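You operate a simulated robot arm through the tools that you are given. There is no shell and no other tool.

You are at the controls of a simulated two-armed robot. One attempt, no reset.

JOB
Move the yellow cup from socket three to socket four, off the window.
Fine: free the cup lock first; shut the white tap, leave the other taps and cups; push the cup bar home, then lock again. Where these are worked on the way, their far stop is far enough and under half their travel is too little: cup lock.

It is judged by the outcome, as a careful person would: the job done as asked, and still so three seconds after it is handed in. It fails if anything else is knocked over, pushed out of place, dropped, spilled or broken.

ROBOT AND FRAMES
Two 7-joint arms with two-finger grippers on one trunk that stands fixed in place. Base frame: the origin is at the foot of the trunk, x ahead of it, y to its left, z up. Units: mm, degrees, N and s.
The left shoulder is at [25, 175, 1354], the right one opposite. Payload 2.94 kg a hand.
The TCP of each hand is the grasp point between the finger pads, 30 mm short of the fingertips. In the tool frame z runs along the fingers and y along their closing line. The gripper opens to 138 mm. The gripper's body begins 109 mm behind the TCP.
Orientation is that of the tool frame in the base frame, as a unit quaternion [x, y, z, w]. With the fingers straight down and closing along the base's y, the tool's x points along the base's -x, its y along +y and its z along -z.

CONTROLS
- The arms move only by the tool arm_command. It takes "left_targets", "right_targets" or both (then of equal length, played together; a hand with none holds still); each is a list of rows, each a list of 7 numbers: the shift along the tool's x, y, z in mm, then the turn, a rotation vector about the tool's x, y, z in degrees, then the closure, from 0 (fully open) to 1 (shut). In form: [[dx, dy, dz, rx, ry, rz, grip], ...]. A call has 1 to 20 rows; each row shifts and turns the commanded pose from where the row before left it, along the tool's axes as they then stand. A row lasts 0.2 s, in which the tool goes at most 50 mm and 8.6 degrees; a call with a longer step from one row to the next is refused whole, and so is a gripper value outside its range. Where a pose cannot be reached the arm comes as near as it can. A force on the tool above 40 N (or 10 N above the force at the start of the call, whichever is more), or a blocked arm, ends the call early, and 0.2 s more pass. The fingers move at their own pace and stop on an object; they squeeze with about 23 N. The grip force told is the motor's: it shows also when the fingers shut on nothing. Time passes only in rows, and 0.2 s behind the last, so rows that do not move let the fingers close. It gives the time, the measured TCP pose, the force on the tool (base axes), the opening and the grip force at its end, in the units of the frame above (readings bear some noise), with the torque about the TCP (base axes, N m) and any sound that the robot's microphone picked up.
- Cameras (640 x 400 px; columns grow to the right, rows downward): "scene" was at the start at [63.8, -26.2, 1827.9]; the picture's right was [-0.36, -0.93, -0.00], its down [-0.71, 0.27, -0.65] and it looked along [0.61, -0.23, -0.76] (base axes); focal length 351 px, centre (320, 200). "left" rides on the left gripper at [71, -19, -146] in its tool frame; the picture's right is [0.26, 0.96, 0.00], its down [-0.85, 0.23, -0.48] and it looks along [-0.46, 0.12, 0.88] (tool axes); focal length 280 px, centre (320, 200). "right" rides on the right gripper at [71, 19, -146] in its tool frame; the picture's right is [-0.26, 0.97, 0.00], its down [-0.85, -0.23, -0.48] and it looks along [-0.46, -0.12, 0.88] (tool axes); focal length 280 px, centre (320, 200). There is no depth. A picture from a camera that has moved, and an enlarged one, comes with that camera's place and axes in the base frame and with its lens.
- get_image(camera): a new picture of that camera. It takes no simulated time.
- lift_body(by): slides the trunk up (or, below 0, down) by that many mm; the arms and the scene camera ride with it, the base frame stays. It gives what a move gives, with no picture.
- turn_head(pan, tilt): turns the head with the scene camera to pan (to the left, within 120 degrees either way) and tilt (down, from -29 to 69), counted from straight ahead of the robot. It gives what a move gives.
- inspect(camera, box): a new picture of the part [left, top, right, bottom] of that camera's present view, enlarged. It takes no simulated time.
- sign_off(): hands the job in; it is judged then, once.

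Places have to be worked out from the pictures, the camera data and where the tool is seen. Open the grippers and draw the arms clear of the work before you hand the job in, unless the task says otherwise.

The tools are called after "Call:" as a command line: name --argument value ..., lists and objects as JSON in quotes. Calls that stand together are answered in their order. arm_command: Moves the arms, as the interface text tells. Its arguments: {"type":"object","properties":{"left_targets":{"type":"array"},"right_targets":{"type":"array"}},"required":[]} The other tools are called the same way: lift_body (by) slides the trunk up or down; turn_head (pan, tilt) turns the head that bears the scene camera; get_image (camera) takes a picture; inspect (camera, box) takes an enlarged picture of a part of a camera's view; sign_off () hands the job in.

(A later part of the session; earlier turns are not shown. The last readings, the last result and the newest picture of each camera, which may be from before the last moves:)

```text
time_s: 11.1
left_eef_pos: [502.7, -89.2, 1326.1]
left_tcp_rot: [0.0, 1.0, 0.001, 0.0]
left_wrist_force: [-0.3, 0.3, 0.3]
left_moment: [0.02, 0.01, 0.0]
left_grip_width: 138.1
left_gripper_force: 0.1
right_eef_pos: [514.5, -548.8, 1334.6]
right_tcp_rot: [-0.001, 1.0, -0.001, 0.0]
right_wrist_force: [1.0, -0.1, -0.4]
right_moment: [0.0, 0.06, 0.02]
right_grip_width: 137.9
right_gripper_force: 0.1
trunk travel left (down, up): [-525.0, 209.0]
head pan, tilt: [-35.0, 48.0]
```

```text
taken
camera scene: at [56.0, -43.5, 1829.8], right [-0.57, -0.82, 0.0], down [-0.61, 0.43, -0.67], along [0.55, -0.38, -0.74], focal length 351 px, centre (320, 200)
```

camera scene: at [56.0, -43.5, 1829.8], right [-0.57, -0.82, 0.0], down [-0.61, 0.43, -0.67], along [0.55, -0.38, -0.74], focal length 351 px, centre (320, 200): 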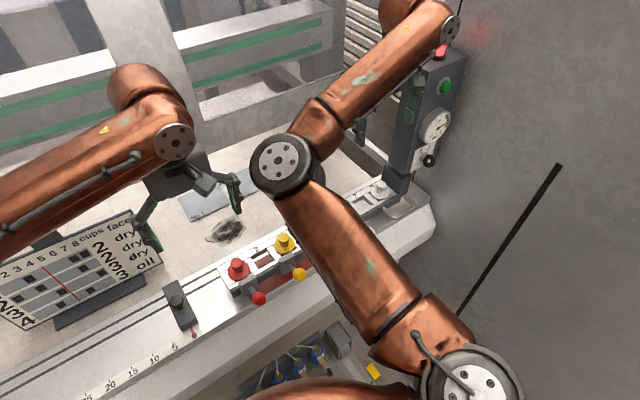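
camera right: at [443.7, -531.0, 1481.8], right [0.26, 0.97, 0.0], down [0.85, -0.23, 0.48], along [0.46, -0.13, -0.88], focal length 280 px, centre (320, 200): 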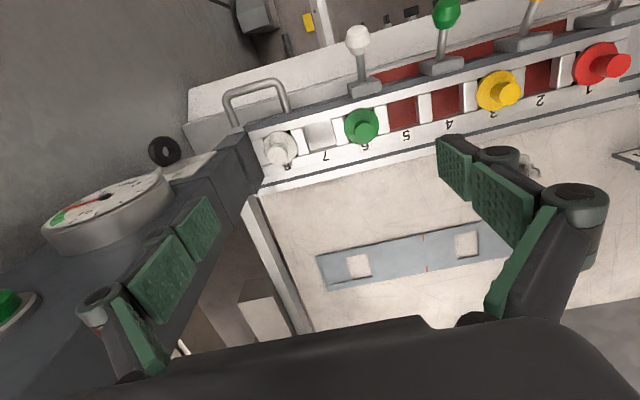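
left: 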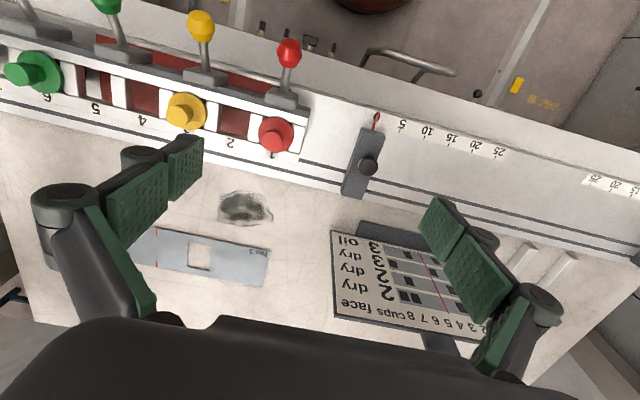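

One row was too long; I resend with shorter steps.

Call:
inspect --camera "scene" --box '[370, 90, 450, 230]'

Call:
arm_command --right_targets '[[-31, 25, 0, 0, 0, 0, 0], [-31, 25, 0, 0, 0, 0, 0], [-31, 25, 0, 0, 0, 0, 0], [-31, 25, 0, 0, 0, 0, 0], [-31, 25, 0, 0, 0, 0, 0], [-31, 25, 0, 0, 0, 0, 0], [0, 0, 0, 0, 0, 8.2, 0], [0, 0, 0, 0, 0, 8.2, 0], [0, 0, 0, 0, 0, 8.2, 0], [0, 0, 0, 0, 0, 8.2, 0], [0, 0, 0, 0, 0, 8.2, 0], [0, 0, 0, 0, 0, 8.2, 0], [0, 0, 0, 0, 0, 8.2, 0], [0, 0, 0, 0, 0, 8.2, 0], [0, 0, 0, 0, 0, 8.2, 0], [0, 0, 0, 0, 0, 8.2, 0], [0, 0, 0, 0, 0, 8.2, 0]]'

Call:
get_image --camera "right"

Call:
get_image --camera "scene"

```text
2.86 times, centred on (410, 160) of scene
camera zoom: at [56.0, -43.5, 1829.8], right [-0.57, -0.82, 0.0], down [-0.61, 0.43, -0.67], along [0.55, -0.38, -0.74], focal length 1002 px, centre (63, 314)
```

zoom: 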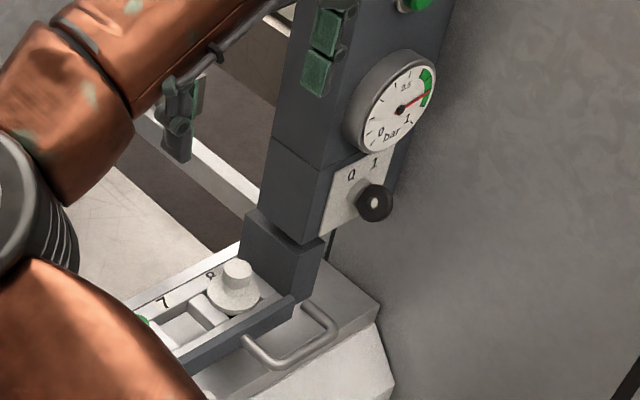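

```text
time_s: 12.4
left_eef_pos: [500.2, -90.1, 1325.6]
left_tcp_rot: [-0.001, 1.0, 0.0, 0.001]
left_wrist_force: [-1.1, 0.3, -0.4]
left_moment: [0.0, -0.04, 0.01]
left_grip_width: 137.9
left_gripper_force: 0.0
right_eef_pos: [669.8, -426.3, 1336.3]
right_tcp_rot: [0.003, 1.0, 0.001, -0.004]
right_wrist_force: [0.0, 0.6, 0.4]
right_moment: [0.01, -0.07, -0.01]
right_grip_width: 138.4
right_gripper_force: 0.0
trunk travel left (down, up): [-525.0, 209.0]
head pan, tilt: [-35.0, 48.0]
stopped in row 6 (right hand): the force on the tool passed its limit at 73 N (the readings are from after the stop); the commanded pose is now the measured one
```

```text
taken
camera right: at [600.4, -406.9, 1483.9], right [0.27, 0.96, 0.0], down [0.85, -0.24, 0.47], along [0.45, -0.13, -0.88], focal length 280 px, centre (320, 200)
```

right: 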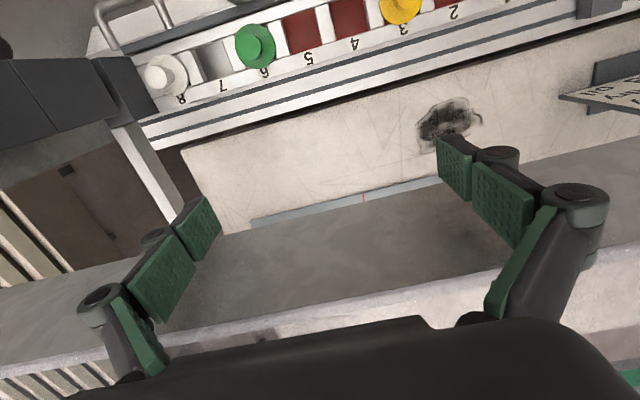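

```text
taken
camera scene: at [53.7, -44.1, 1829.9], right [-0.57, -0.82, 0.0], down [-0.61, 0.43, -0.67], along [0.55, -0.38, -0.74], focal length 351 px, centre (320, 200)
```

scene: 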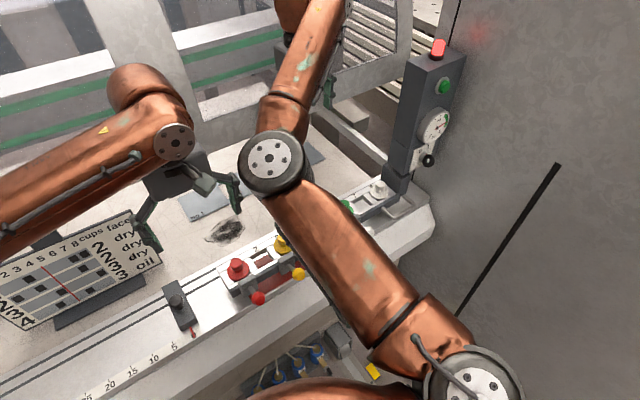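

The right hand touched the press's overhead beam (x≈690), so I back away at once and enlarge the view, which shows the bar's rear side.

Call:
inspect --camera "right" --box '[60, 0, 320, 170]'

Call:
arm_command --right_targets '[[30, 0, 0, 0, 0, 0, 0], [30, 0, 0, 0, 0, 0, 0]]'

Call:
get_image --camera "right"

```text
2.35 times, centred on (190, 85) of right
camera zoom: at [600.4, -406.9, 1483.9], right [0.27, 0.96, 0.0], down [0.85, -0.24, 0.47], along [0.45, -0.13, -0.88], focal length 660 px, centre (626, 471)
```

zoom: 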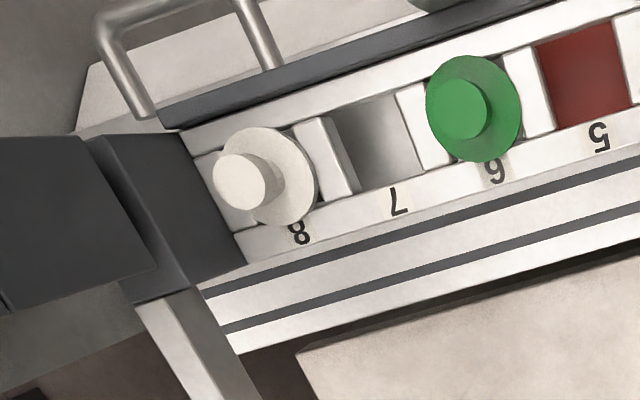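

```text
time_s: 12.9
left_eef_pos: [504.7, -83.4, 1324.4]
left_tcp_rot: [0.001, 1.0, 0.005, 0.0]
left_wrist_force: [0.6, 4.2, -0.7]
left_moment: [-0.5, 0.06, -0.21]
left_grip_width: 138.0
left_gripper_force: 0.2
right_eef_pos: [624.6, -425.7, 1334.1]
right_tcp_rot: [0.007, 1.0, 0.001, -0.003]
right_wrist_force: [-0.2, 0.0, 0.4]
right_moment: [-0.03, -0.06, -0.01]
right_grip_width: 138.0
right_gripper_force: 0.0
trunk travel left (down, up): [-525.0, 209.0]
head pan, tilt: [-35.0, 48.0]
stopped in row 2 (left hand): the force on the tool passed its limit at 57 N (the readings are from after the stop); the commanded pose is now the measured one
```

```text
taken
camera right: at [556.2, -408.0, 1481.5], right [0.28, 0.96, 0.0], down [0.85, -0.24, 0.47], along [0.45, -0.13, -0.88], focal length 280 px, centre (320, 200)
```

right: 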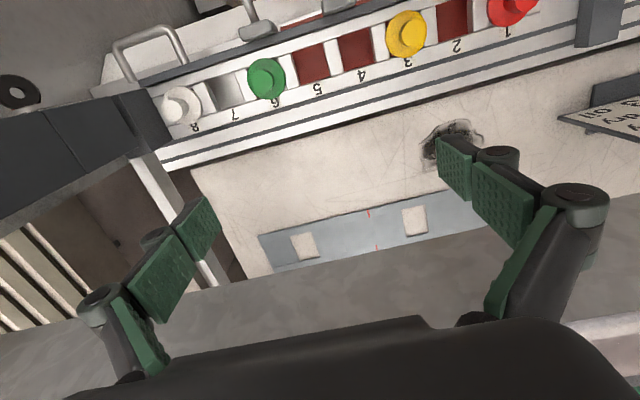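

The left hand was touched by the right arm's elbow, so the arms are too close. I move the left hand away to the left and up first.

Call:
arm_command --left_targets '[[0, 40, 0, 0, 0, 0, 0], [0, 40, -20, 0, 0, 0, 0], [0, 40, -20, 0, 0, 0, 0], [0, 40, -20, 0, 0, 0, 0], [0, 40, -20, 0, 0, 0, 0]]'

Call:
get_image --camera "scene"

```text
time_s: 14.1
left_eef_pos: [505.7, 116.7, 1408.8]
left_tcp_rot: [0.001, 1.0, 0.004, -0.001]
left_wrist_force: [-0.1, 0.9, 0.1]
left_moment: [-0.01, 0.01, 0.01]
left_grip_width: 138.1
left_gripper_force: 0.1
right_eef_pos: [625.9, -427.0, 1333.7]
right_tcp_rot: [0.007, 1.0, 0.0, -0.003]
right_wrist_force: [0.3, 0.0, -0.3]
right_moment: [-0.06, -0.03, 0.02]
right_grip_width: 138.2
right_gripper_force: 0.0
trunk travel left (down, up): [-525.0, 209.0]
head pan, tilt: [-35.0, 48.0]
```

```text
taken
camera scene: at [55.0, -41.7, 1829.9], right [-0.57, -0.82, 0.0], down [-0.61, 0.43, -0.67], along [0.55, -0.38, -0.74], focal length 351 px, centre (320, 200)
```

scene: 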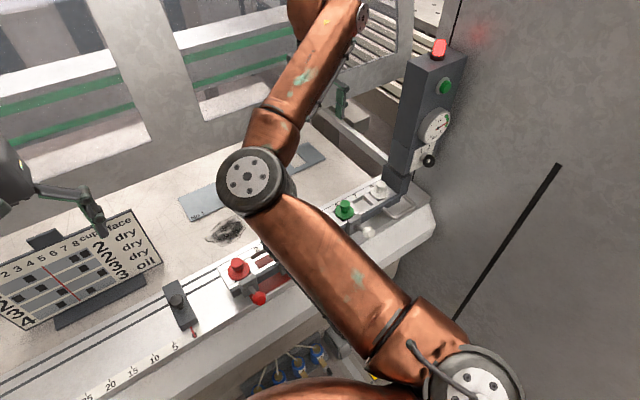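

The arms are apart now, and the column is unobstructed in the scene view; I inspect it closely.

Call:
inspect --camera "scene" --box '[390, 110, 460, 190]'

Call:
inspect --camera "scene" --box '[320, 150, 450, 260]'

Call:
inspect --camera "right" --box '[60, 10, 260, 180]'

```text
5.00 times, centred on (425, 150) of scene
camera zoom: at [55.0, -41.7, 1829.9], right [-0.57, -0.82, 0.0], down [-0.61, 0.43, -0.67], along [0.55, -0.38, -0.74], focal length 1754 px, centre (-205, 450)
```

zoom: 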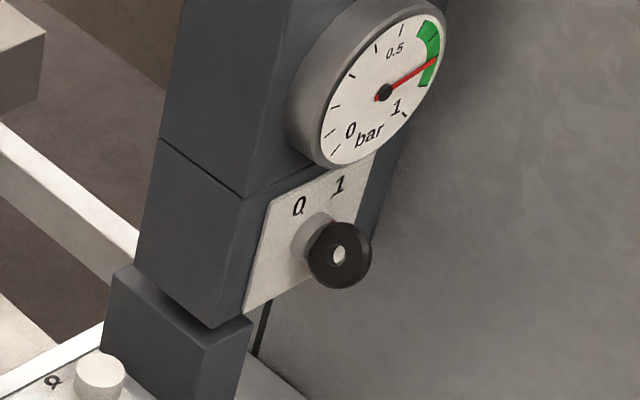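

```text
3.64 times, centred on (385, 205) of scene
camera zoom: at [55.0, -41.7, 1829.9], right [-0.57, -0.82, 0.0], down [-0.61, 0.43, -0.67], along [0.55, -0.38, -0.74], focal length 1276 px, centre (84, 182)
```

zoom: 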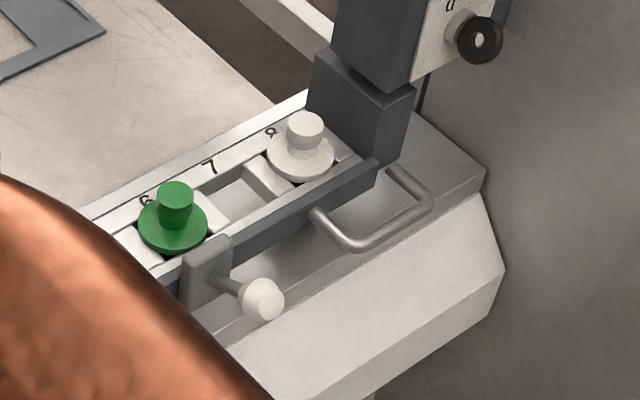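

```text
2.35 times, centred on (160, 95) of right
camera zoom: at [556.3, -407.2, 1481.4], right [0.28, 0.96, 0.0], down [0.85, -0.24, 0.47], along [0.45, -0.13, -0.88], focal length 660 px, centre (696, 447)
```

zoom: 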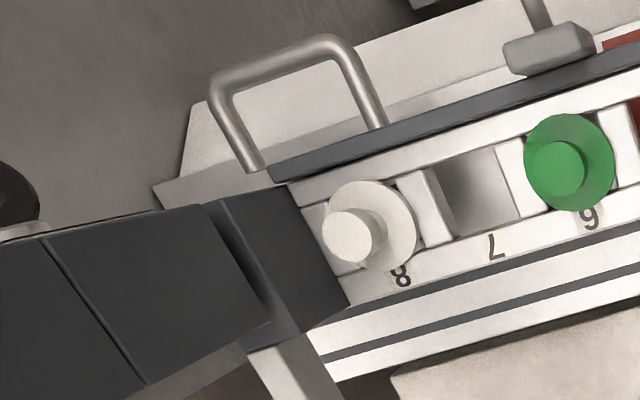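

The knob's red mark points to 1. Before touching it, I check the bar's left end from the side with the left camera by turning the left hand to look toward -y.

Call:
arm_command --left_targets '[[0, 0, 0, 0, 0, 8.2, 0], [0, 0, 0, 0, 0, 8.2, 0], [0, 0, 0, 0, 0, 8.2, 0], [0, 0, 0, 0, 0, 8.2, 0], [0, 0, 0, 0, 0, 8.2, 0], [0, 0, 0, 0, 0, 8.2, 0], [0, 0, 0, 0, 0, 8.2, 0], [0, 0, 0, 0, 0, 8.2, 0], [0, 0, 0, 0, 0, 8.2, 0], [0, 0, 0, 0, 0, 8.2, 0], [0, 0, 0, 0, 0, 8, 0], [0, 0, 20, 0, -8, 0, 0], [0, 0, 20, 0, -8, 0, 0], [0, 0, 20, 0, -8, 0, 0], [0, 0, 20, 0, -8, 0, 0]]'

Call:
get_image --camera "left"

Call:
get_image --camera "scene"

```text
time_s: 17.3
left_eef_pos: [504.9, 102.0, 1328.7]
left_tcp_rot: [0.681, 0.679, -0.194, 0.193]
left_wrist_force: [0.3, 0.5, -0.5]
left_moment: [-0.08, 0.04, -0.03]
left_grip_width: 138.1
left_gripper_force: 0.0
right_eef_pos: [626.8, -424.8, 1332.3]
right_tcp_rot: [0.007, 1.0, 0.001, -0.004]
right_wrist_force: [0.5, -0.4, 0.3]
right_moment: [-0.05, -0.02, 0.01]
right_grip_width: 137.8
right_gripper_force: 0.2
trunk travel left (down, up): [-525.0, 209.0]
head pan, tilt: [-35.0, 48.0]
```

```text
taken
camera left: at [486.4, 239.7, 1415.6], right [0.97, 0.22, -0.14], down [0.23, -0.47, 0.85], along [0.12, -0.85, -0.51], focal length 280 px, centre (320, 200)
```

left: 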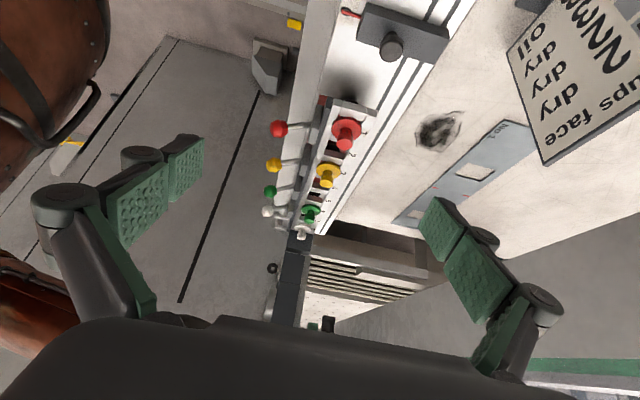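

```text
taken
camera scene: at [56.4, -40.4, 1829.9], right [-0.57, -0.82, 0.0], down [-0.61, 0.43, -0.67], along [0.55, -0.38, -0.74], focal length 351 px, centre (320, 200)
```

scene: 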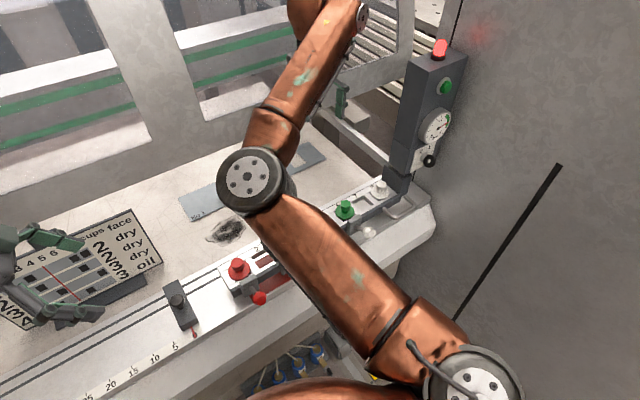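

Nice end-on view; I enlarge it.

Call:
inspect --camera "left" --box '[240, 90, 400, 190]'

Call:
inspect --camera "left" --box '[240, 180, 360, 340]'

Call:
inspect --camera "left" --box '[260, 170, 350, 250]'

```text
4.00 times, centred on (320, 140) of left
camera zoom: at [486.4, 239.7, 1415.6], right [0.97, 0.22, -0.14], down [0.23, -0.47, 0.85], along [0.12, -0.85, -0.51], focal length 1122 px, centre (320, 440)
```

zoom: 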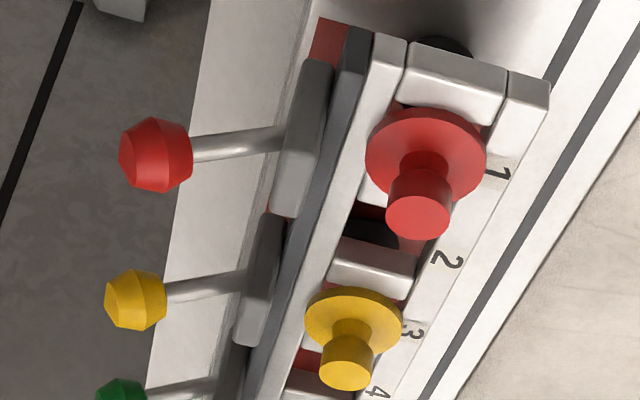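

```text
2.50 times, centred on (300, 260) of left
camera zoom: at [486.4, 239.7, 1415.6], right [0.97, 0.22, -0.14], down [0.23, -0.47, 0.85], along [0.12, -0.85, -0.51], focal length 701 px, centre (370, 50)
```

zoom: 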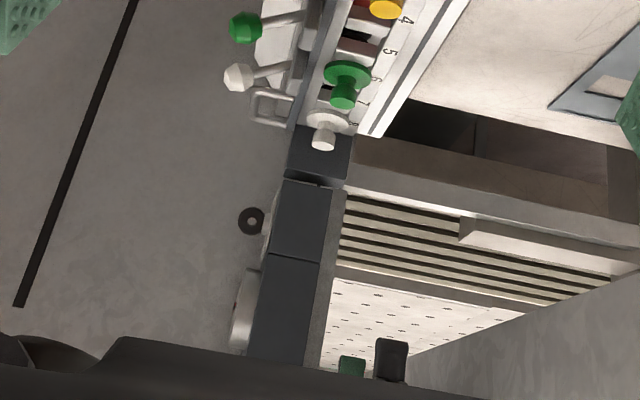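

```text
5.00 times, centred on (305, 210) of left
camera zoom: at [486.4, 239.7, 1415.6], right [0.97, 0.22, -0.14], down [0.23, -0.47, 0.85], along [0.12, -0.85, -0.51], focal length 1402 px, centre (395, 150)
```

zoom: 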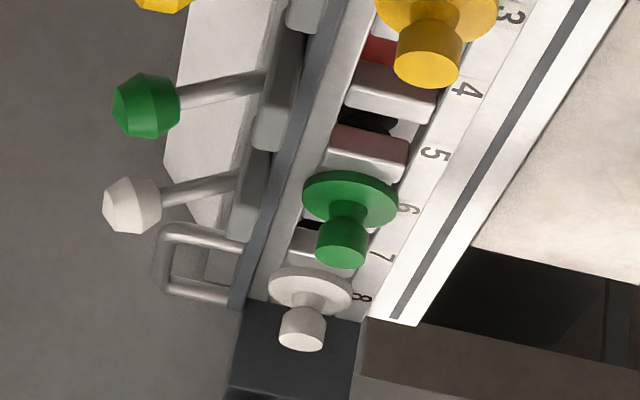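

Now the picture is clear: nothing else on the bar looks like a lock, and the black ring is a thumb-turn whose plane contains the x-axis and leans toward "1" (about 37° right of vertical). I place the wall near y≈-820. I bring the right hand back in front of the column, turning it to point forward, to view the knob closely.

Call:
arm_command --right_targets '[[35, -20, 0, 0, 0, 0, 0.3], [35, -20, 0, 0, 0, 0, 0.3], [35, -20, 0, 0, 0, 0, 0.3], [35, -20, 0, 0, 0, 0, 0.3], [35, -20, 0, 0, 0, 0, 0.3], [35, -20, 0, 0, 0, 0, 0.3], [35, -20, 0, 0, 0, 0, 0.3], [35, -20, 0, 0, 0, 0, 0.3], [30, -20, 0, 0, 0, 0, 0.3]]'

Call:
get_image --camera "scene"

```text
time_s: 19.3
left_eef_pos: [504.3, 100.2, 1328.4]
left_tcp_rot: [0.681, 0.68, -0.193, 0.191]
left_wrist_force: [0.1, 0.2, 0.2]
left_moment: [0.03, -0.02, 0.03]
left_grip_width: 138.1
left_gripper_force: 0.0
right_eef_pos: [311.8, -604.2, 1331.1]
right_tcp_rot: [0.007, 1.0, 0.002, -0.004]
right_wrist_force: [-0.6, 0.5, 0.1]
right_moment: [-0.01, -0.02, 0.02]
right_grip_width: 96.6
right_gripper_force: 0.2
trunk travel left (down, up): [-525.0, 209.0]
head pan, tilt: [-35.0, 48.0]
```

```text
taken
camera scene: at [54.8, -44.5, 1829.8], right [-0.57, -0.82, 0.0], down [-0.61, 0.43, -0.67], along [0.55, -0.38, -0.74], focal length 351 px, centre (320, 200)
```

scene: 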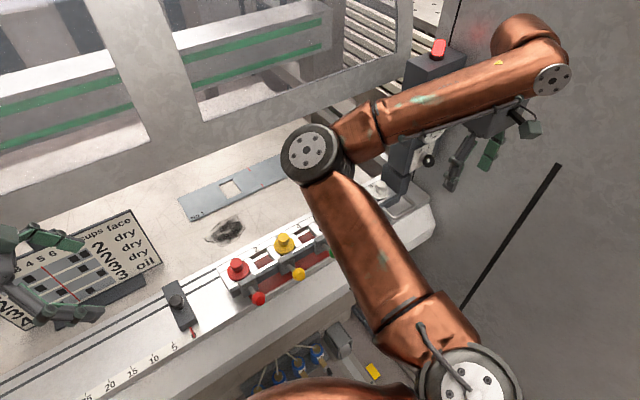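

The arm is free; I tilt the hand forward in steps while watching.

Call:
arm_command --right_targets '[[0, -8, 15, 0, -8.5, 0, 0.3], [0, -8, 15, 0, -8.5, 0, 0.3], [0, -8, 15, 0, -8.5, 0, 0.3], [5, -8, 10, 0, -8.5, 0, 0.3], [10, -8, 10, 0, -8.5, 0, 0.3], [10, -8, 5, 0, -8.5, 0, 0.3], [10, -8, 0, 0, -8.5, 0, 0.3], [15, -8, 0, 0, -8.5, 0, 0.3]]'

Call:
get_image --camera "right"

Call:
get_image --camera "scene"

```text
time_s: 21.1
left_eef_pos: [503.8, 99.3, 1328.6]
left_tcp_rot: [0.681, 0.68, -0.192, 0.192]
left_wrist_force: [0.0, -0.8, -0.4]
left_moment: [0.06, 0.01, 0.01]
left_grip_width: 138.0
left_gripper_force: 0.0
right_eef_pos: [297.1, -668.4, 1233.8]
right_tcp_rot: [0.008, 0.83, -0.003, 0.557]
right_wrist_force: [-0.8, 0.4, -0.2]
right_moment: [0.0, -0.02, 0.05]
right_grip_width: 96.9
right_gripper_force: 0.0
trunk travel left (down, up): [-525.0, 209.0]
head pan, tilt: [-35.0, 48.0]
```

```text
taken
camera right: at [136.3, -648.2, 1224.8], right [0.11, 0.96, 0.25], down [-0.12, -0.23, 0.97], along [0.99, -0.14, 0.09], focal length 280 px, centre (320, 200)
```

right: 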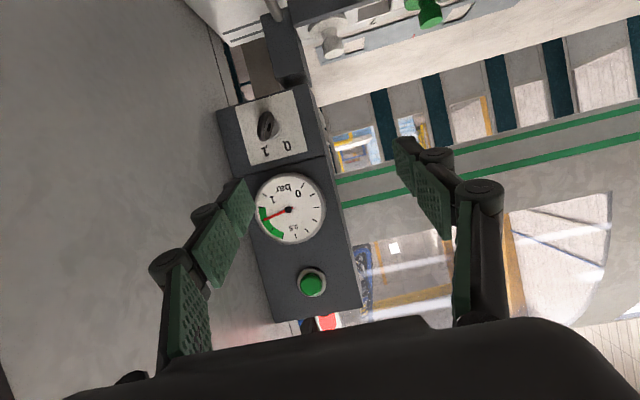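

```text
taken
camera scene: at [54.0, -45.9, 1829.8], right [-0.57, -0.82, 0.0], down [-0.61, 0.43, -0.67], along [0.55, -0.38, -0.74], focal length 351 px, centre (320, 200)
```

scene: 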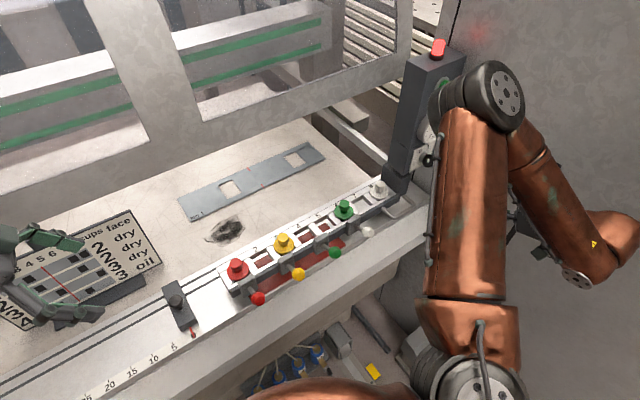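

Reached without contact, and now the whole bar is visible too. I enlarge the knob and the bar.

Call:
inspect --camera "right" --box '[220, 80, 320, 170]'

Call:
inspect --camera "scene" --box '[210, 170, 430, 310]'

Call:
inspect --camera "right" --box '[190, 0, 350, 110]'

```text
4.44 times, centred on (270, 125) of right
camera zoom: at [136.3, -648.2, 1224.8], right [0.11, 0.96, 0.25], down [-0.12, -0.23, 0.97], along [0.99, -0.14, 0.09], focal length 1246 px, centre (542, 533)
```

zoom: 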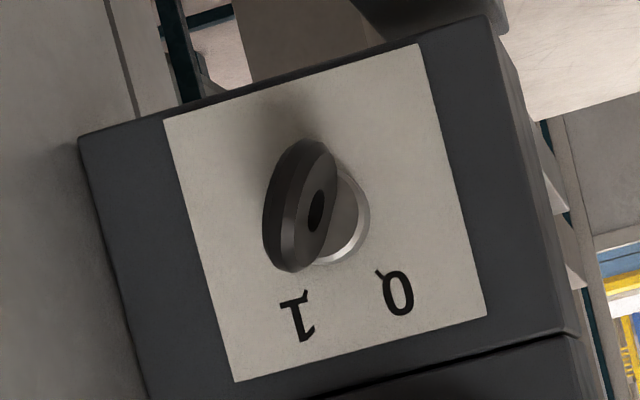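

```text
2.86 times, centred on (320, 240) of scene
camera zoom: at [54.0, -45.9, 1829.8], right [-0.57, -0.82, 0.0], down [-0.61, 0.43, -0.67], along [0.55, -0.38, -0.74], focal length 1002 px, centre (320, 86)
```

zoom: 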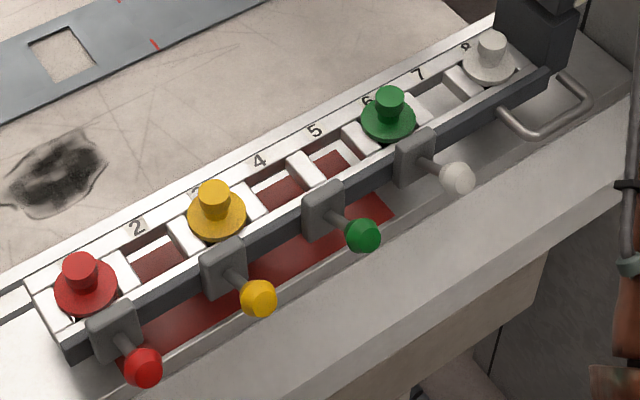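

```text
3.64 times, centred on (270, 55) of right
camera zoom: at [136.3, -648.2, 1224.8], right [0.11, 0.96, 0.25], down [-0.12, -0.23, 0.97], along [0.99, -0.14, 0.09], focal length 1020 px, centre (502, 727)
```

zoom: 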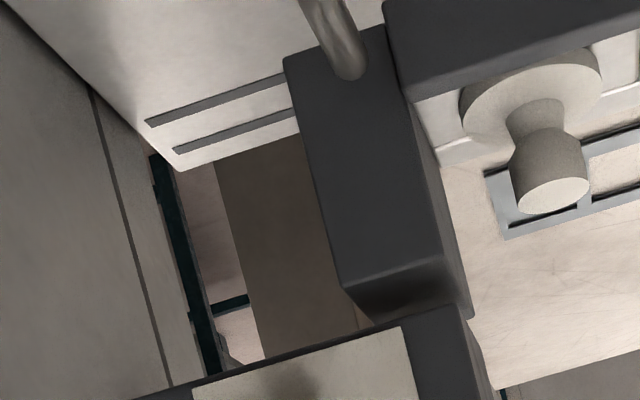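

The ring lies at about (503, -747, 1146), leaning 30° toward 1, with the 0 mark 30° to the other side, so a 60° turn. I level the hand, yaw it 12° away from the wall, roll it 30° to match the ring, and go to a standoff 90 mm short.

Call:
arm_command --right_targets '[[0, 0, 0, 0, -7.43, 0, 0.55], [0, 0, 0, 0, -7.43, 0, 0.55], [0, 0, 0, 0, -7.43, 0, 0.55], [0, 0, 0, 6, 0, 0, 0.55], [0, 0, 0, 6, 0, 0, 0.55], [0, 0, 0, 0, 1.56, 7.34, 0.55], [0, 0, 0, 0, 1.56, 7.34, 0.55], [0, 0, 0, 0, 1.56, 7.34, 0.55], [0, 0, 0, 0, 1.56, 7.34, 0.55], [9.2, -21.7, 31, 0, 0, 0, 0.55], [9.2, -21.7, 31, 0, 0, 0, 0.55], [9.2, -21.7, 31, 0, 0, 0, 0.55], [9.2, -21.7, 31, 0, 0, 0, 0.55]]'

Call:
get_image --camera "right"

Call:
get_image --camera "scene"

```text
time_s: 23.9
left_eef_pos: [504.1, 97.4, 1328.8]
left_tcp_rot: [0.681, 0.68, -0.193, 0.19]
left_wrist_force: [-0.2, -0.2, -0.2]
left_moment: [0.05, -0.02, 0.01]
left_grip_width: 138.0
left_gripper_force: 0.1
right_eef_pos: [399.3, -746.9, 1143.4]
right_tcp_rot: [0.261, 0.697, 0.106, 0.659]
right_wrist_force: [-0.5, -0.2, -0.3]
right_moment: [-0.03, -0.04, 0.02]
right_grip_width: 62.3
right_gripper_force: 0.1
trunk travel left (down, up): [-525.0, 209.0]
head pan, tilt: [-35.0, 48.0]
```

```text
taken
camera right: at [262.0, -667.8, 1107.6], right [0.21, 0.68, 0.7], down [-0.52, -0.53, 0.67], along [0.83, -0.51, 0.24], focal length 280 px, centre (320, 200)
```

right: 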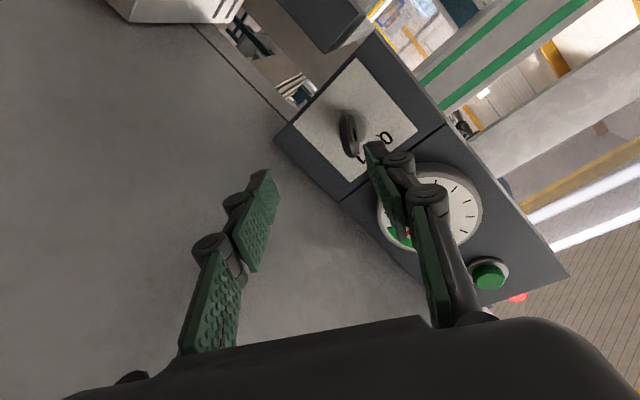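

```text
taken
camera scene: at [55.3, -46.1, 1829.8], right [-0.57, -0.82, 0.0], down [-0.61, 0.43, -0.67], along [0.55, -0.38, -0.74], focal length 351 px, centre (320, 200)
```

scene: 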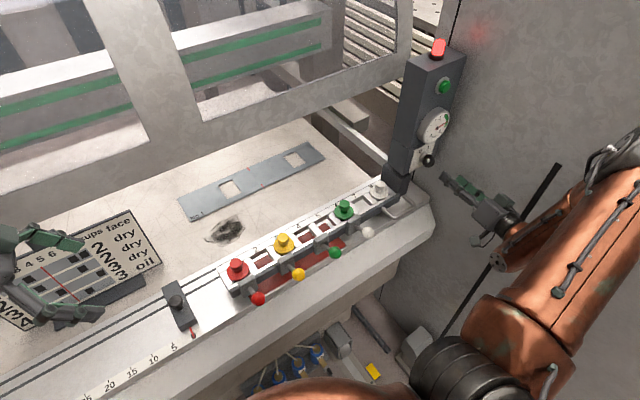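

The standoff is right; a check of the ring from this view gives (503, -745, 1146). I advance straight along +x to straddle it.

Call:
arm_command --right_targets '[[-2.6, 7.9, 30, 0, 0, 0, 0.55], [0, 6.4, 30.3, 0, 0, 0, 0.55], [0, 6.4, 30.3, 0, 0, 0, 0.55]]'

Call:
get_image --camera "right"

Call:
inspect --camera "scene" --box '[380, 110, 480, 220]'

```text
time_s: 24.7
left_eef_pos: [501.9, 101.6, 1329.6]
left_tcp_rot: [0.681, 0.679, -0.193, 0.193]
left_wrist_force: [-0.9, 0.2, 1.0]
left_moment: [-0.05, 0.0, 0.05]
left_grip_width: 137.9
left_gripper_force: 0.1
right_eef_pos: [491.7, -745.5, 1147.9]
right_tcp_rot: [0.259, 0.697, 0.106, 0.66]
right_wrist_force: [-10.9, 2.4, 2.5]
right_moment: [0.0, -0.26, 0.39]
right_grip_width: 64.7
right_gripper_force: 1.9
trunk travel left (down, up): [-525.0, 209.0]
head pan, tilt: [-35.0, 48.0]
```

```text
taken
camera right: at [354.2, -666.8, 1113.2], right [0.21, 0.68, 0.7], down [-0.52, -0.53, 0.67], along [0.83, -0.51, 0.24], focal length 280 px, centre (320, 200)
```

right: 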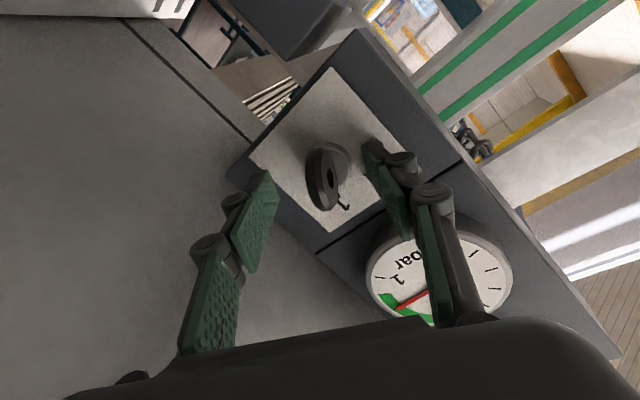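

```text
3.64 times, centred on (430, 165) of scene
camera zoom: at [51.9, -41.9, 1830.0], right [-0.57, -0.82, 0.0], down [-0.61, 0.43, -0.67], along [0.55, -0.39, -0.74], focal length 1276 px, centre (-80, 327)
```

zoom: 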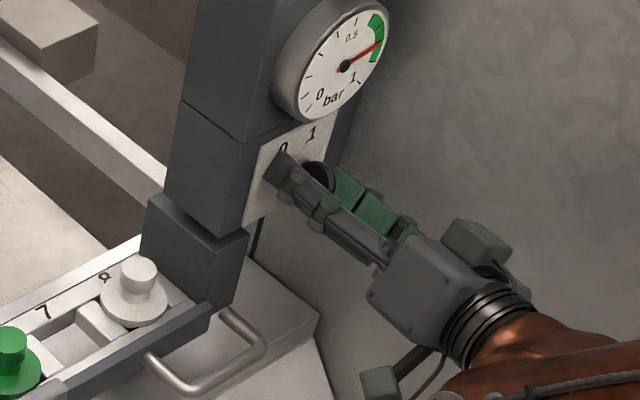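

The left finger's tip touches the panel (11 N). I back off 8 mm, then close on the ring.

Call:
arm_command --right_targets '[[0, -1.7, -7.8, 0, 0, 0, 0.55], [0, 0, 0, 0, 0, 0, 0.8], [0, 0, 0, 0, 0, 0, 1.0], [0, 0, 0, 0, 0, 0, 1.0], [0, 0, 0, 0, 0, 0, 1.0]]'

Call:
get_image --camera "right"

```text
time_s: 25.9
left_eef_pos: [503.5, 101.6, 1328.4]
left_tcp_rot: [0.681, 0.68, -0.193, 0.192]
left_wrist_force: [-0.8, 1.3, 0.4]
left_moment: [0.0, 0.02, 0.0]
left_grip_width: 138.0
left_gripper_force: 0.2
right_eef_pos: [485.6, -743.4, 1148.1]
right_tcp_rot: [0.258, 0.697, 0.109, 0.66]
right_wrist_force: [-2.2, 11.9, 3.6]
right_moment: [-0.05, -0.42, 0.89]
right_grip_width: 15.5
right_gripper_force: 34.0
trunk travel left (down, up): [-525.0, 209.0]
head pan, tilt: [-35.0, 48.0]
```

```text
taken
camera right: at [349.0, -664.5, 1114.2], right [0.21, 0.68, 0.7], down [-0.52, -0.53, 0.67], along [0.83, -0.5, 0.24], focal length 280 px, centre (320, 200)
```

right: 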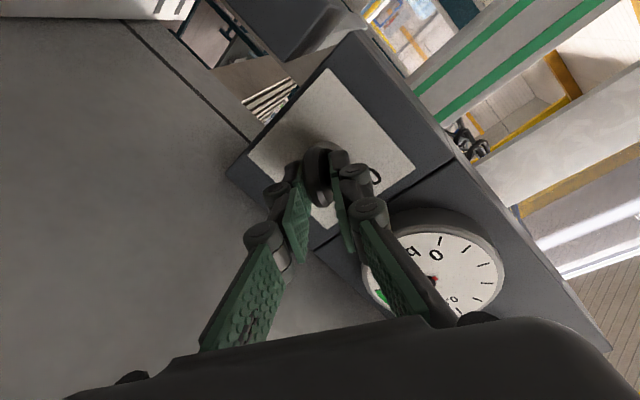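

The ring is gripped (15.5 mm) with a small sideways load. I shift slightly to relieve it and turn toward 0 in steps about the knob's axis.

Call:
arm_command --right_targets '[[0, 2.5, 0, 0, 0, 0, 1.0], [0, 0, 0, 0, -1.46, -6.85, 1.0], [0, 0, 0, 0, -1.46, -6.85, 1.0], [0, 0, 0, 0, -1.46, -6.85, 1.0], [0, 0, 0, 0, -1.46, -6.85, 1.0]]'

Call:
get_image --camera "right"

Call:
inspect --camera "scene" --box '[380, 110, 480, 220]'

```text
time_s: 27.1
left_eef_pos: [506.7, 102.5, 1328.2]
left_tcp_rot: [0.681, 0.68, -0.194, 0.191]
left_wrist_force: [0.4, -0.2, 0.5]
left_moment: [0.01, 0.0, -0.02]
left_grip_width: 137.8
left_gripper_force: 0.0
right_eef_pos: [486.1, -742.1, 1148.4]
right_tcp_rot: [0.091, 0.706, -0.065, 0.699]
right_wrist_force: [7.1, 12.2, -10.0]
right_moment: [0.06, -0.48, 1.28]
right_grip_width: 15.2
right_gripper_force: 41.1
trunk travel left (down, up): [-525.0, 209.0]
head pan, tilt: [-35.0, 48.0]
```

```text
taken
camera right: at [348.3, -689.2, 1081.7], right [0.21, 0.93, 0.3], down [-0.51, -0.15, 0.85], along [0.83, -0.33, 0.44], focal length 280 px, centre (320, 200)
```

right: 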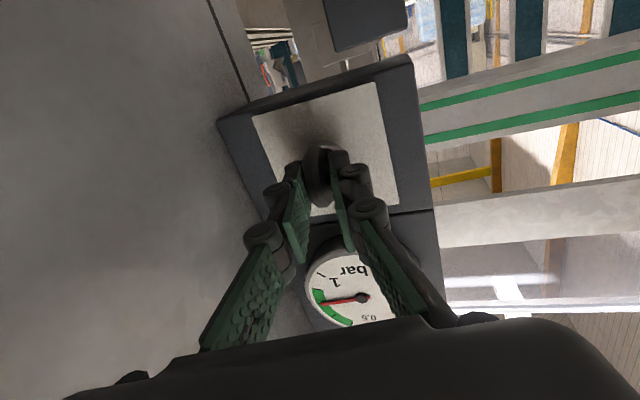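

```text
3.64 times, centred on (430, 165) of scene
camera zoom: at [57.7, -42.5, 1829.7], right [-0.57, -0.82, 0.0], down [-0.61, 0.43, -0.67], along [0.55, -0.38, -0.74], focal length 1276 px, centre (-80, 327)
```

zoom: 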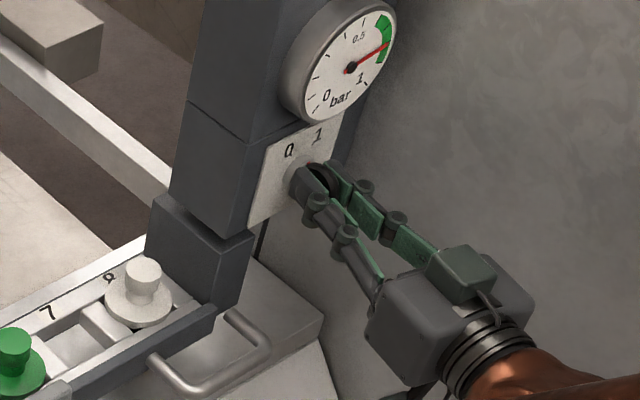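

The ring follows the turn (now near upright) and forces stay modest, so I continue to the 0 stop.

Call:
arm_command --right_targets '[[0, 0, 0, 0, -1.46, -6.85, 1.0], [0, 0, 0, 0, -1.46, -6.85, 1.0], [0, 0, 0, 0, -1.46, -6.85, 1.0], [0, 0, 0, 0, -1.46, -6.85, 1.0], [0, 0, 0, 0, -0.8, -4, 1.0]]'

Call:
get_image --camera "right"

Call:
inspect --camera "scene" --box '[380, 110, 480, 220]'

```text
time_s: 28.3
left_eef_pos: [505.4, 101.8, 1327.1]
left_tcp_rot: [0.681, 0.68, -0.193, 0.191]
left_wrist_force: [-0.1, -0.4, 0.3]
left_moment: [-0.03, -0.03, -0.02]
left_grip_width: 138.0
left_gripper_force: 0.1
right_eef_pos: [486.3, -740.9, 1146.4]
right_tcp_rot: [-0.106, 0.665, -0.256, 0.694]
right_wrist_force: [-0.6, 22.2, -21.2]
right_moment: [0.07, 0.37, 1.59]
right_grip_width: 15.2
right_gripper_force: 40.4
trunk travel left (down, up): [-525.0, 209.0]
head pan, tilt: [-35.0, 48.0]
```

```text
taken
camera right: at [347.2, -732.9, 1063.7], right [0.21, 0.95, -0.24], down [-0.5, 0.32, 0.8], along [0.84, -0.05, 0.54], focal length 280 px, centre (320, 200)
```

right: 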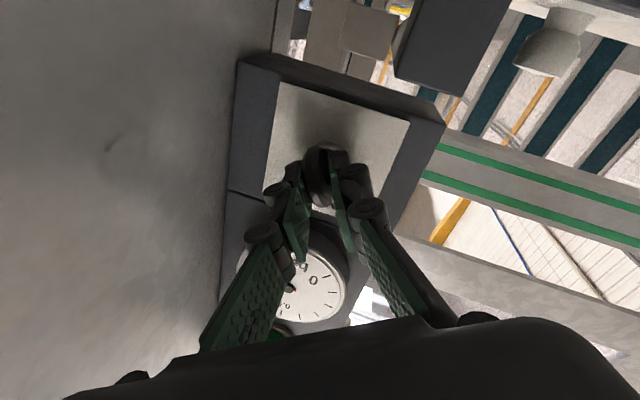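

```text
3.64 times, centred on (430, 165) of scene
camera zoom: at [57.5, -41.8, 1829.7], right [-0.57, -0.82, 0.0], down [-0.61, 0.43, -0.67], along [0.55, -0.38, -0.74], focal length 1276 px, centre (-80, 327)
```

zoom: 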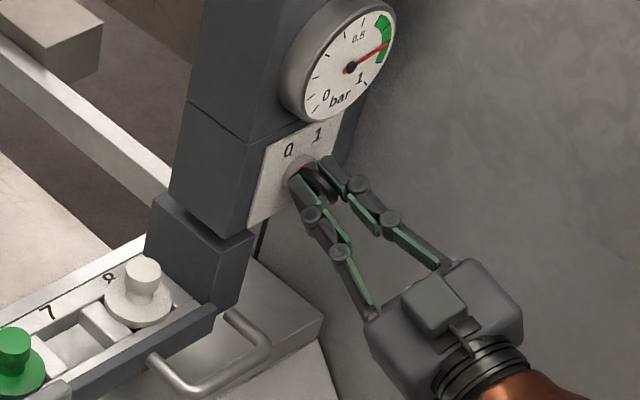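

The hand has turned the full 60° and the gauge hasn't changed, which suggests this isn't the vacuum supply. I release, back out along -x, and look.

Call:
arm_command --right_targets '[[0, 0, 0, 0, 0, 0, 0.7], [0, 0, 0, 0, 0, 0, 0.55], [0, 0, 0, 0, 0, 0, 0.55], [0, -6.4, -30, 0, 0, 0, 0.55], [0, -6.4, -30, 0, 0, 0, 0.55], [0, -6.4, -30, 0, 0, 0, 0.55]]'

Call:
get_image --camera "right"

Call:
get_image --camera "scene"

Call:
inspect --camera "scene" --box '[390, 110, 460, 190]'

Call:
inspect --camera "scene" --box '[210, 160, 430, 310]'

```text
time_s: 29.7
left_eef_pos: [503.8, 100.7, 1328.4]
left_tcp_rot: [0.682, 0.679, -0.193, 0.191]
left_wrist_force: [-0.7, 1.3, -0.1]
left_moment: [0.01, 0.0, 0.01]
left_grip_width: 137.8
left_gripper_force: 0.0
right_eef_pos: [393.8, -741.9, 1149.6]
right_tcp_rot: [-0.105, 0.662, -0.259, 0.696]
right_wrist_force: [0.0, -0.2, 0.0]
right_moment: [-0.05, -0.01, 0.03]
right_grip_width: 62.1
right_gripper_force: 0.1
trunk travel left (down, up): [-525.0, 209.0]
head pan, tilt: [-35.0, 48.0]
```

```text
taken
camera right: at [255.6, -733.6, 1066.2], right [0.21, 0.95, -0.24], down [-0.51, 0.32, 0.8], along [0.84, -0.05, 0.55], focal length 280 px, centre (320, 200)
```

right: 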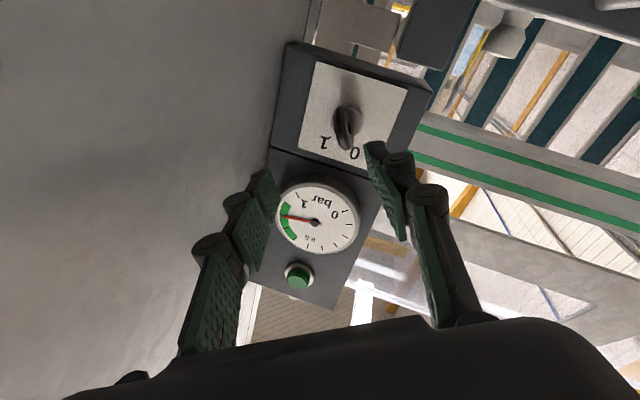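

```text
taken
camera scene: at [54.9, -43.6, 1829.9], right [-0.57, -0.82, 0.0], down [-0.61, 0.43, -0.67], along [0.55, -0.38, -0.74], focal length 351 px, centre (320, 200)
```

scene: 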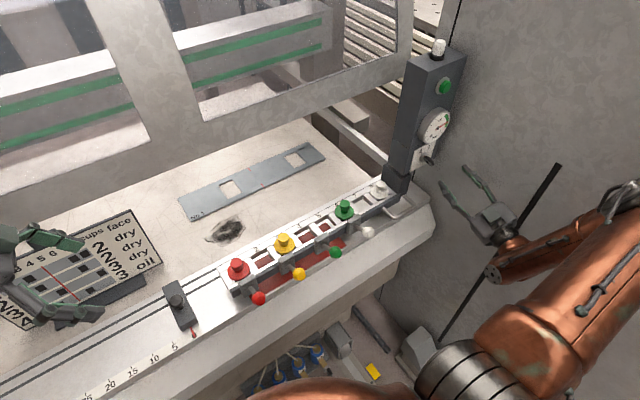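

```text
5.00 times, centred on (425, 150) of scene
camera zoom: at [54.9, -43.6, 1829.9], right [-0.57, -0.82, 0.0], down [-0.61, 0.43, -0.67], along [0.55, -0.38, -0.74], focal length 1754 px, centre (-205, 450)
```

zoom: 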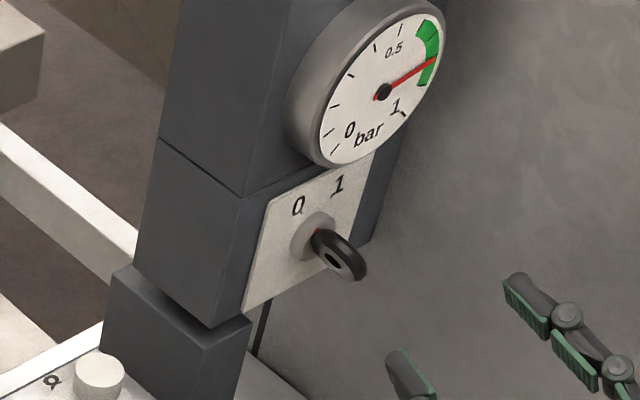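

```text
2.67 times, centred on (320, 235) of scene
camera zoom: at [54.9, -43.6, 1829.9], right [-0.57, -0.82, 0.0], down [-0.61, 0.43, -0.67], along [0.55, -0.38, -0.74], focal length 935 px, centre (320, 107)
```

zoom: 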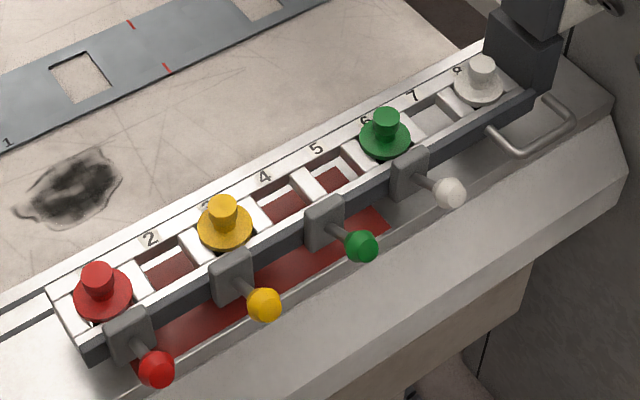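

The red lamp went out with the key at 0, so the lock is freed. Now the cup: I straighten the left hand back to fingers-down and bring it above the yellow cup.

Call:
arm_command --left_targets '[[0, 0, -20, 0, 8, 0, 0], [0, 0, -20, 0, 8, 0, 0], [0, 0, -20, 0, 8, 0, 0], [0, 0, -20, 0, 8, 0, 0], [0, 0, 0, 0, 0, -8.2, 0], [0, 0, 0, 0, 0, -8.2, 0], [0, 0, 0, 0, 0, -8.2, 0], [0, 0, 0, 0, 0, -8.2, 0], [0, 0, 0, 0, 0, -8.2, 0], [0, 0, 0, 0, 0, -8.2, 0], [0, 0, 0, 0, 0, -8.2, 0.3], [0, 0, 0, 0, 0, -8.2, 0.3], [0, 0, 0, 0, 0, -8.2, 0.3], [0, 0, 0, 0, 0, -8.2, 0.3], [0, 0, 0, 0, 0, -8, 0.3]]'

Call:
arm_command --left_targets '[[-7, -45, 5, 0, 0, 0, 0.4], [-7, -45, 5, 0, 0, 0, 0.4], [-7, -45, 5, 0, 0, 0, 0.4], [-7, -45, 5, 0, 0, 0, 0.4], [-7, -45, 5, 0, 0, 0, 0.4], [-7, -45, 10, 0, 0, 0, 0.4], [-7, -45, 15, 0, 0, 0, 0.4], [-7, -45, 20, 0, 0, 0, 0.4], [-5, -42, 20, 0, 0, 0, 0.4]]'

Call:
get_image --camera "left"

Call:
get_image --camera "scene"

```text
time_s: 32.9
left_eef_pos: [504.5, 126.8, 1403.8]
left_tcp_rot: [0.0, 1.0, 0.004, -0.001]
left_wrist_force: [0.2, 0.1, 0.0]
left_moment: [0.03, -0.03, 0.02]
left_grip_width: 96.4
left_gripper_force: 0.0
right_eef_pos: [393.2, -742.7, 1149.3]
right_tcp_rot: [-0.105, 0.662, -0.258, 0.695]
right_wrist_force: [-0.1, -0.5, -0.7]
right_moment: [0.0, 0.04, 0.0]
right_grip_width: 62.1
right_gripper_force: 0.1
trunk travel left (down, up): [-525.0, 209.0]
head pan, tilt: [-35.0, 48.0]
```

```text
time_s: 34.9
left_eef_pos: [558.8, -265.4, 1320.1]
left_tcp_rot: [0.003, 1.0, 0.008, -0.001]
left_wrist_force: [0.6, -0.3, 1.0]
left_moment: [0.04, 0.02, -0.01]
left_grip_width: 82.7
left_gripper_force: 0.1
left hand out of reach, approached as far as the arm can: row 9
right_eef_pos: [394.9, -751.9, 1144.4]
right_tcp_rot: [-0.104, 0.663, -0.256, 0.696]
right_wrist_force: [-0.8, 0.5, 0.3]
right_moment: [0.05, 0.02, -0.01]
right_grip_width: 62.1
right_gripper_force: 0.0
trunk travel left (down, up): [-525.0, 209.0]
head pan, tilt: [-35.0, 48.0]
```

```text
taken
camera left: at [487.1, -286.7, 1465.8], right [-0.26, 0.97, 0.02], down [0.85, 0.22, 0.48], along [0.46, 0.14, -0.88], focal length 280 px, centre (320, 200)
```

left: 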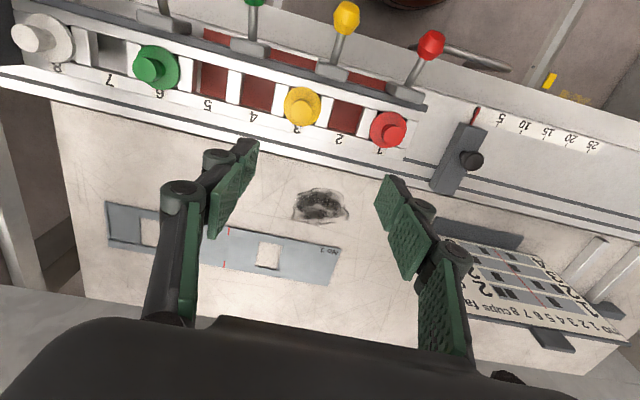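

```text
taken
camera scene: at [56.7, -66.4, 1830.3], right [-0.57, -0.82, -0.01], down [-0.61, 0.44, -0.66], along [0.55, -0.37, -0.75], focal length 351 px, centre (320, 200)
```

scene: 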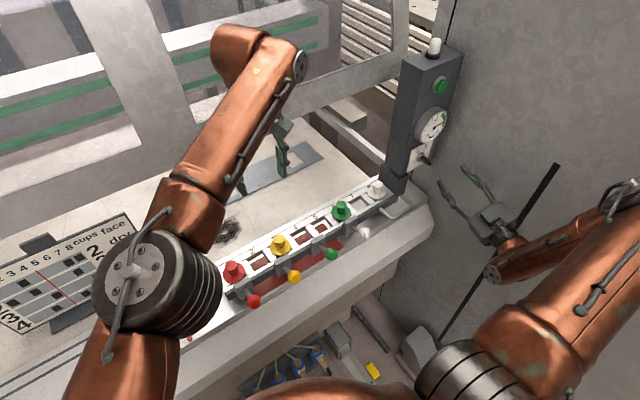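

The left arm is at its reach limit here, so the right arm must do the cup. While here, I inspect the taps and cups with the left camera.

Call:
inspect --camera "left" --box '[130, 0, 290, 120]'

Call:
inspect --camera "left" --box '[230, 60, 350, 150]'

Call:
inspect --camera "scene" --box '[300, 170, 420, 270]'

```text
3.33 times, centred on (210, 60) of left
camera zoom: at [487.1, -286.7, 1465.8], right [-0.26, 0.97, 0.02], down [0.85, 0.22, 0.48], along [0.46, 0.14, -0.88], focal length 935 px, centre (687, 667)
```

zoom: 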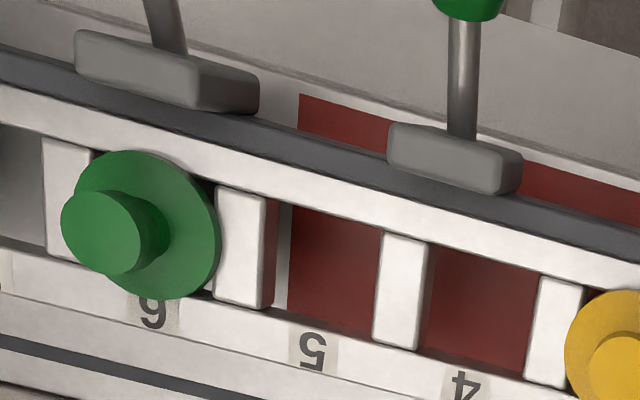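

```text
4.44 times, centred on (290, 105) of left
camera zoom: at [487.1, -286.7, 1465.8], right [-0.26, 0.97, 0.02], down [0.85, 0.22, 0.48], along [0.46, 0.14, -0.88], focal length 1246 px, centre (453, 622)
```

zoom: 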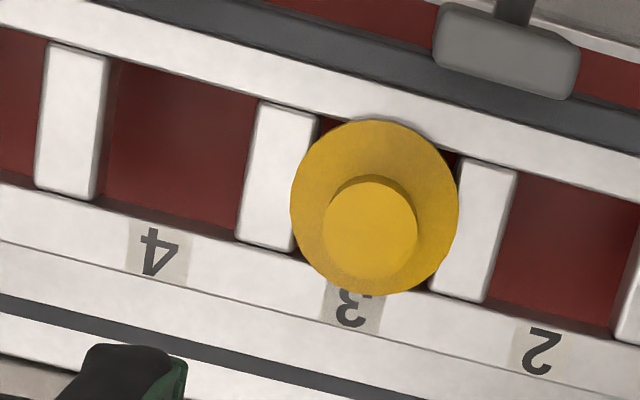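

```text
4.00 times, centred on (360, 220) of scene
camera zoom: at [56.7, -66.4, 1830.3], right [-0.57, -0.82, -0.01], down [-0.61, 0.44, -0.66], along [0.55, -0.37, -0.75], focal length 1403 px, centre (160, 120)
```

zoom: 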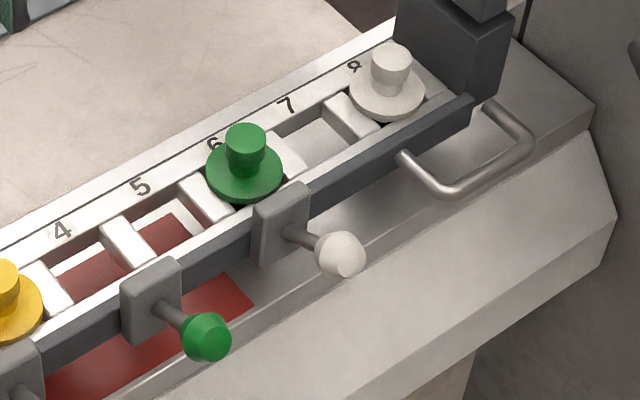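

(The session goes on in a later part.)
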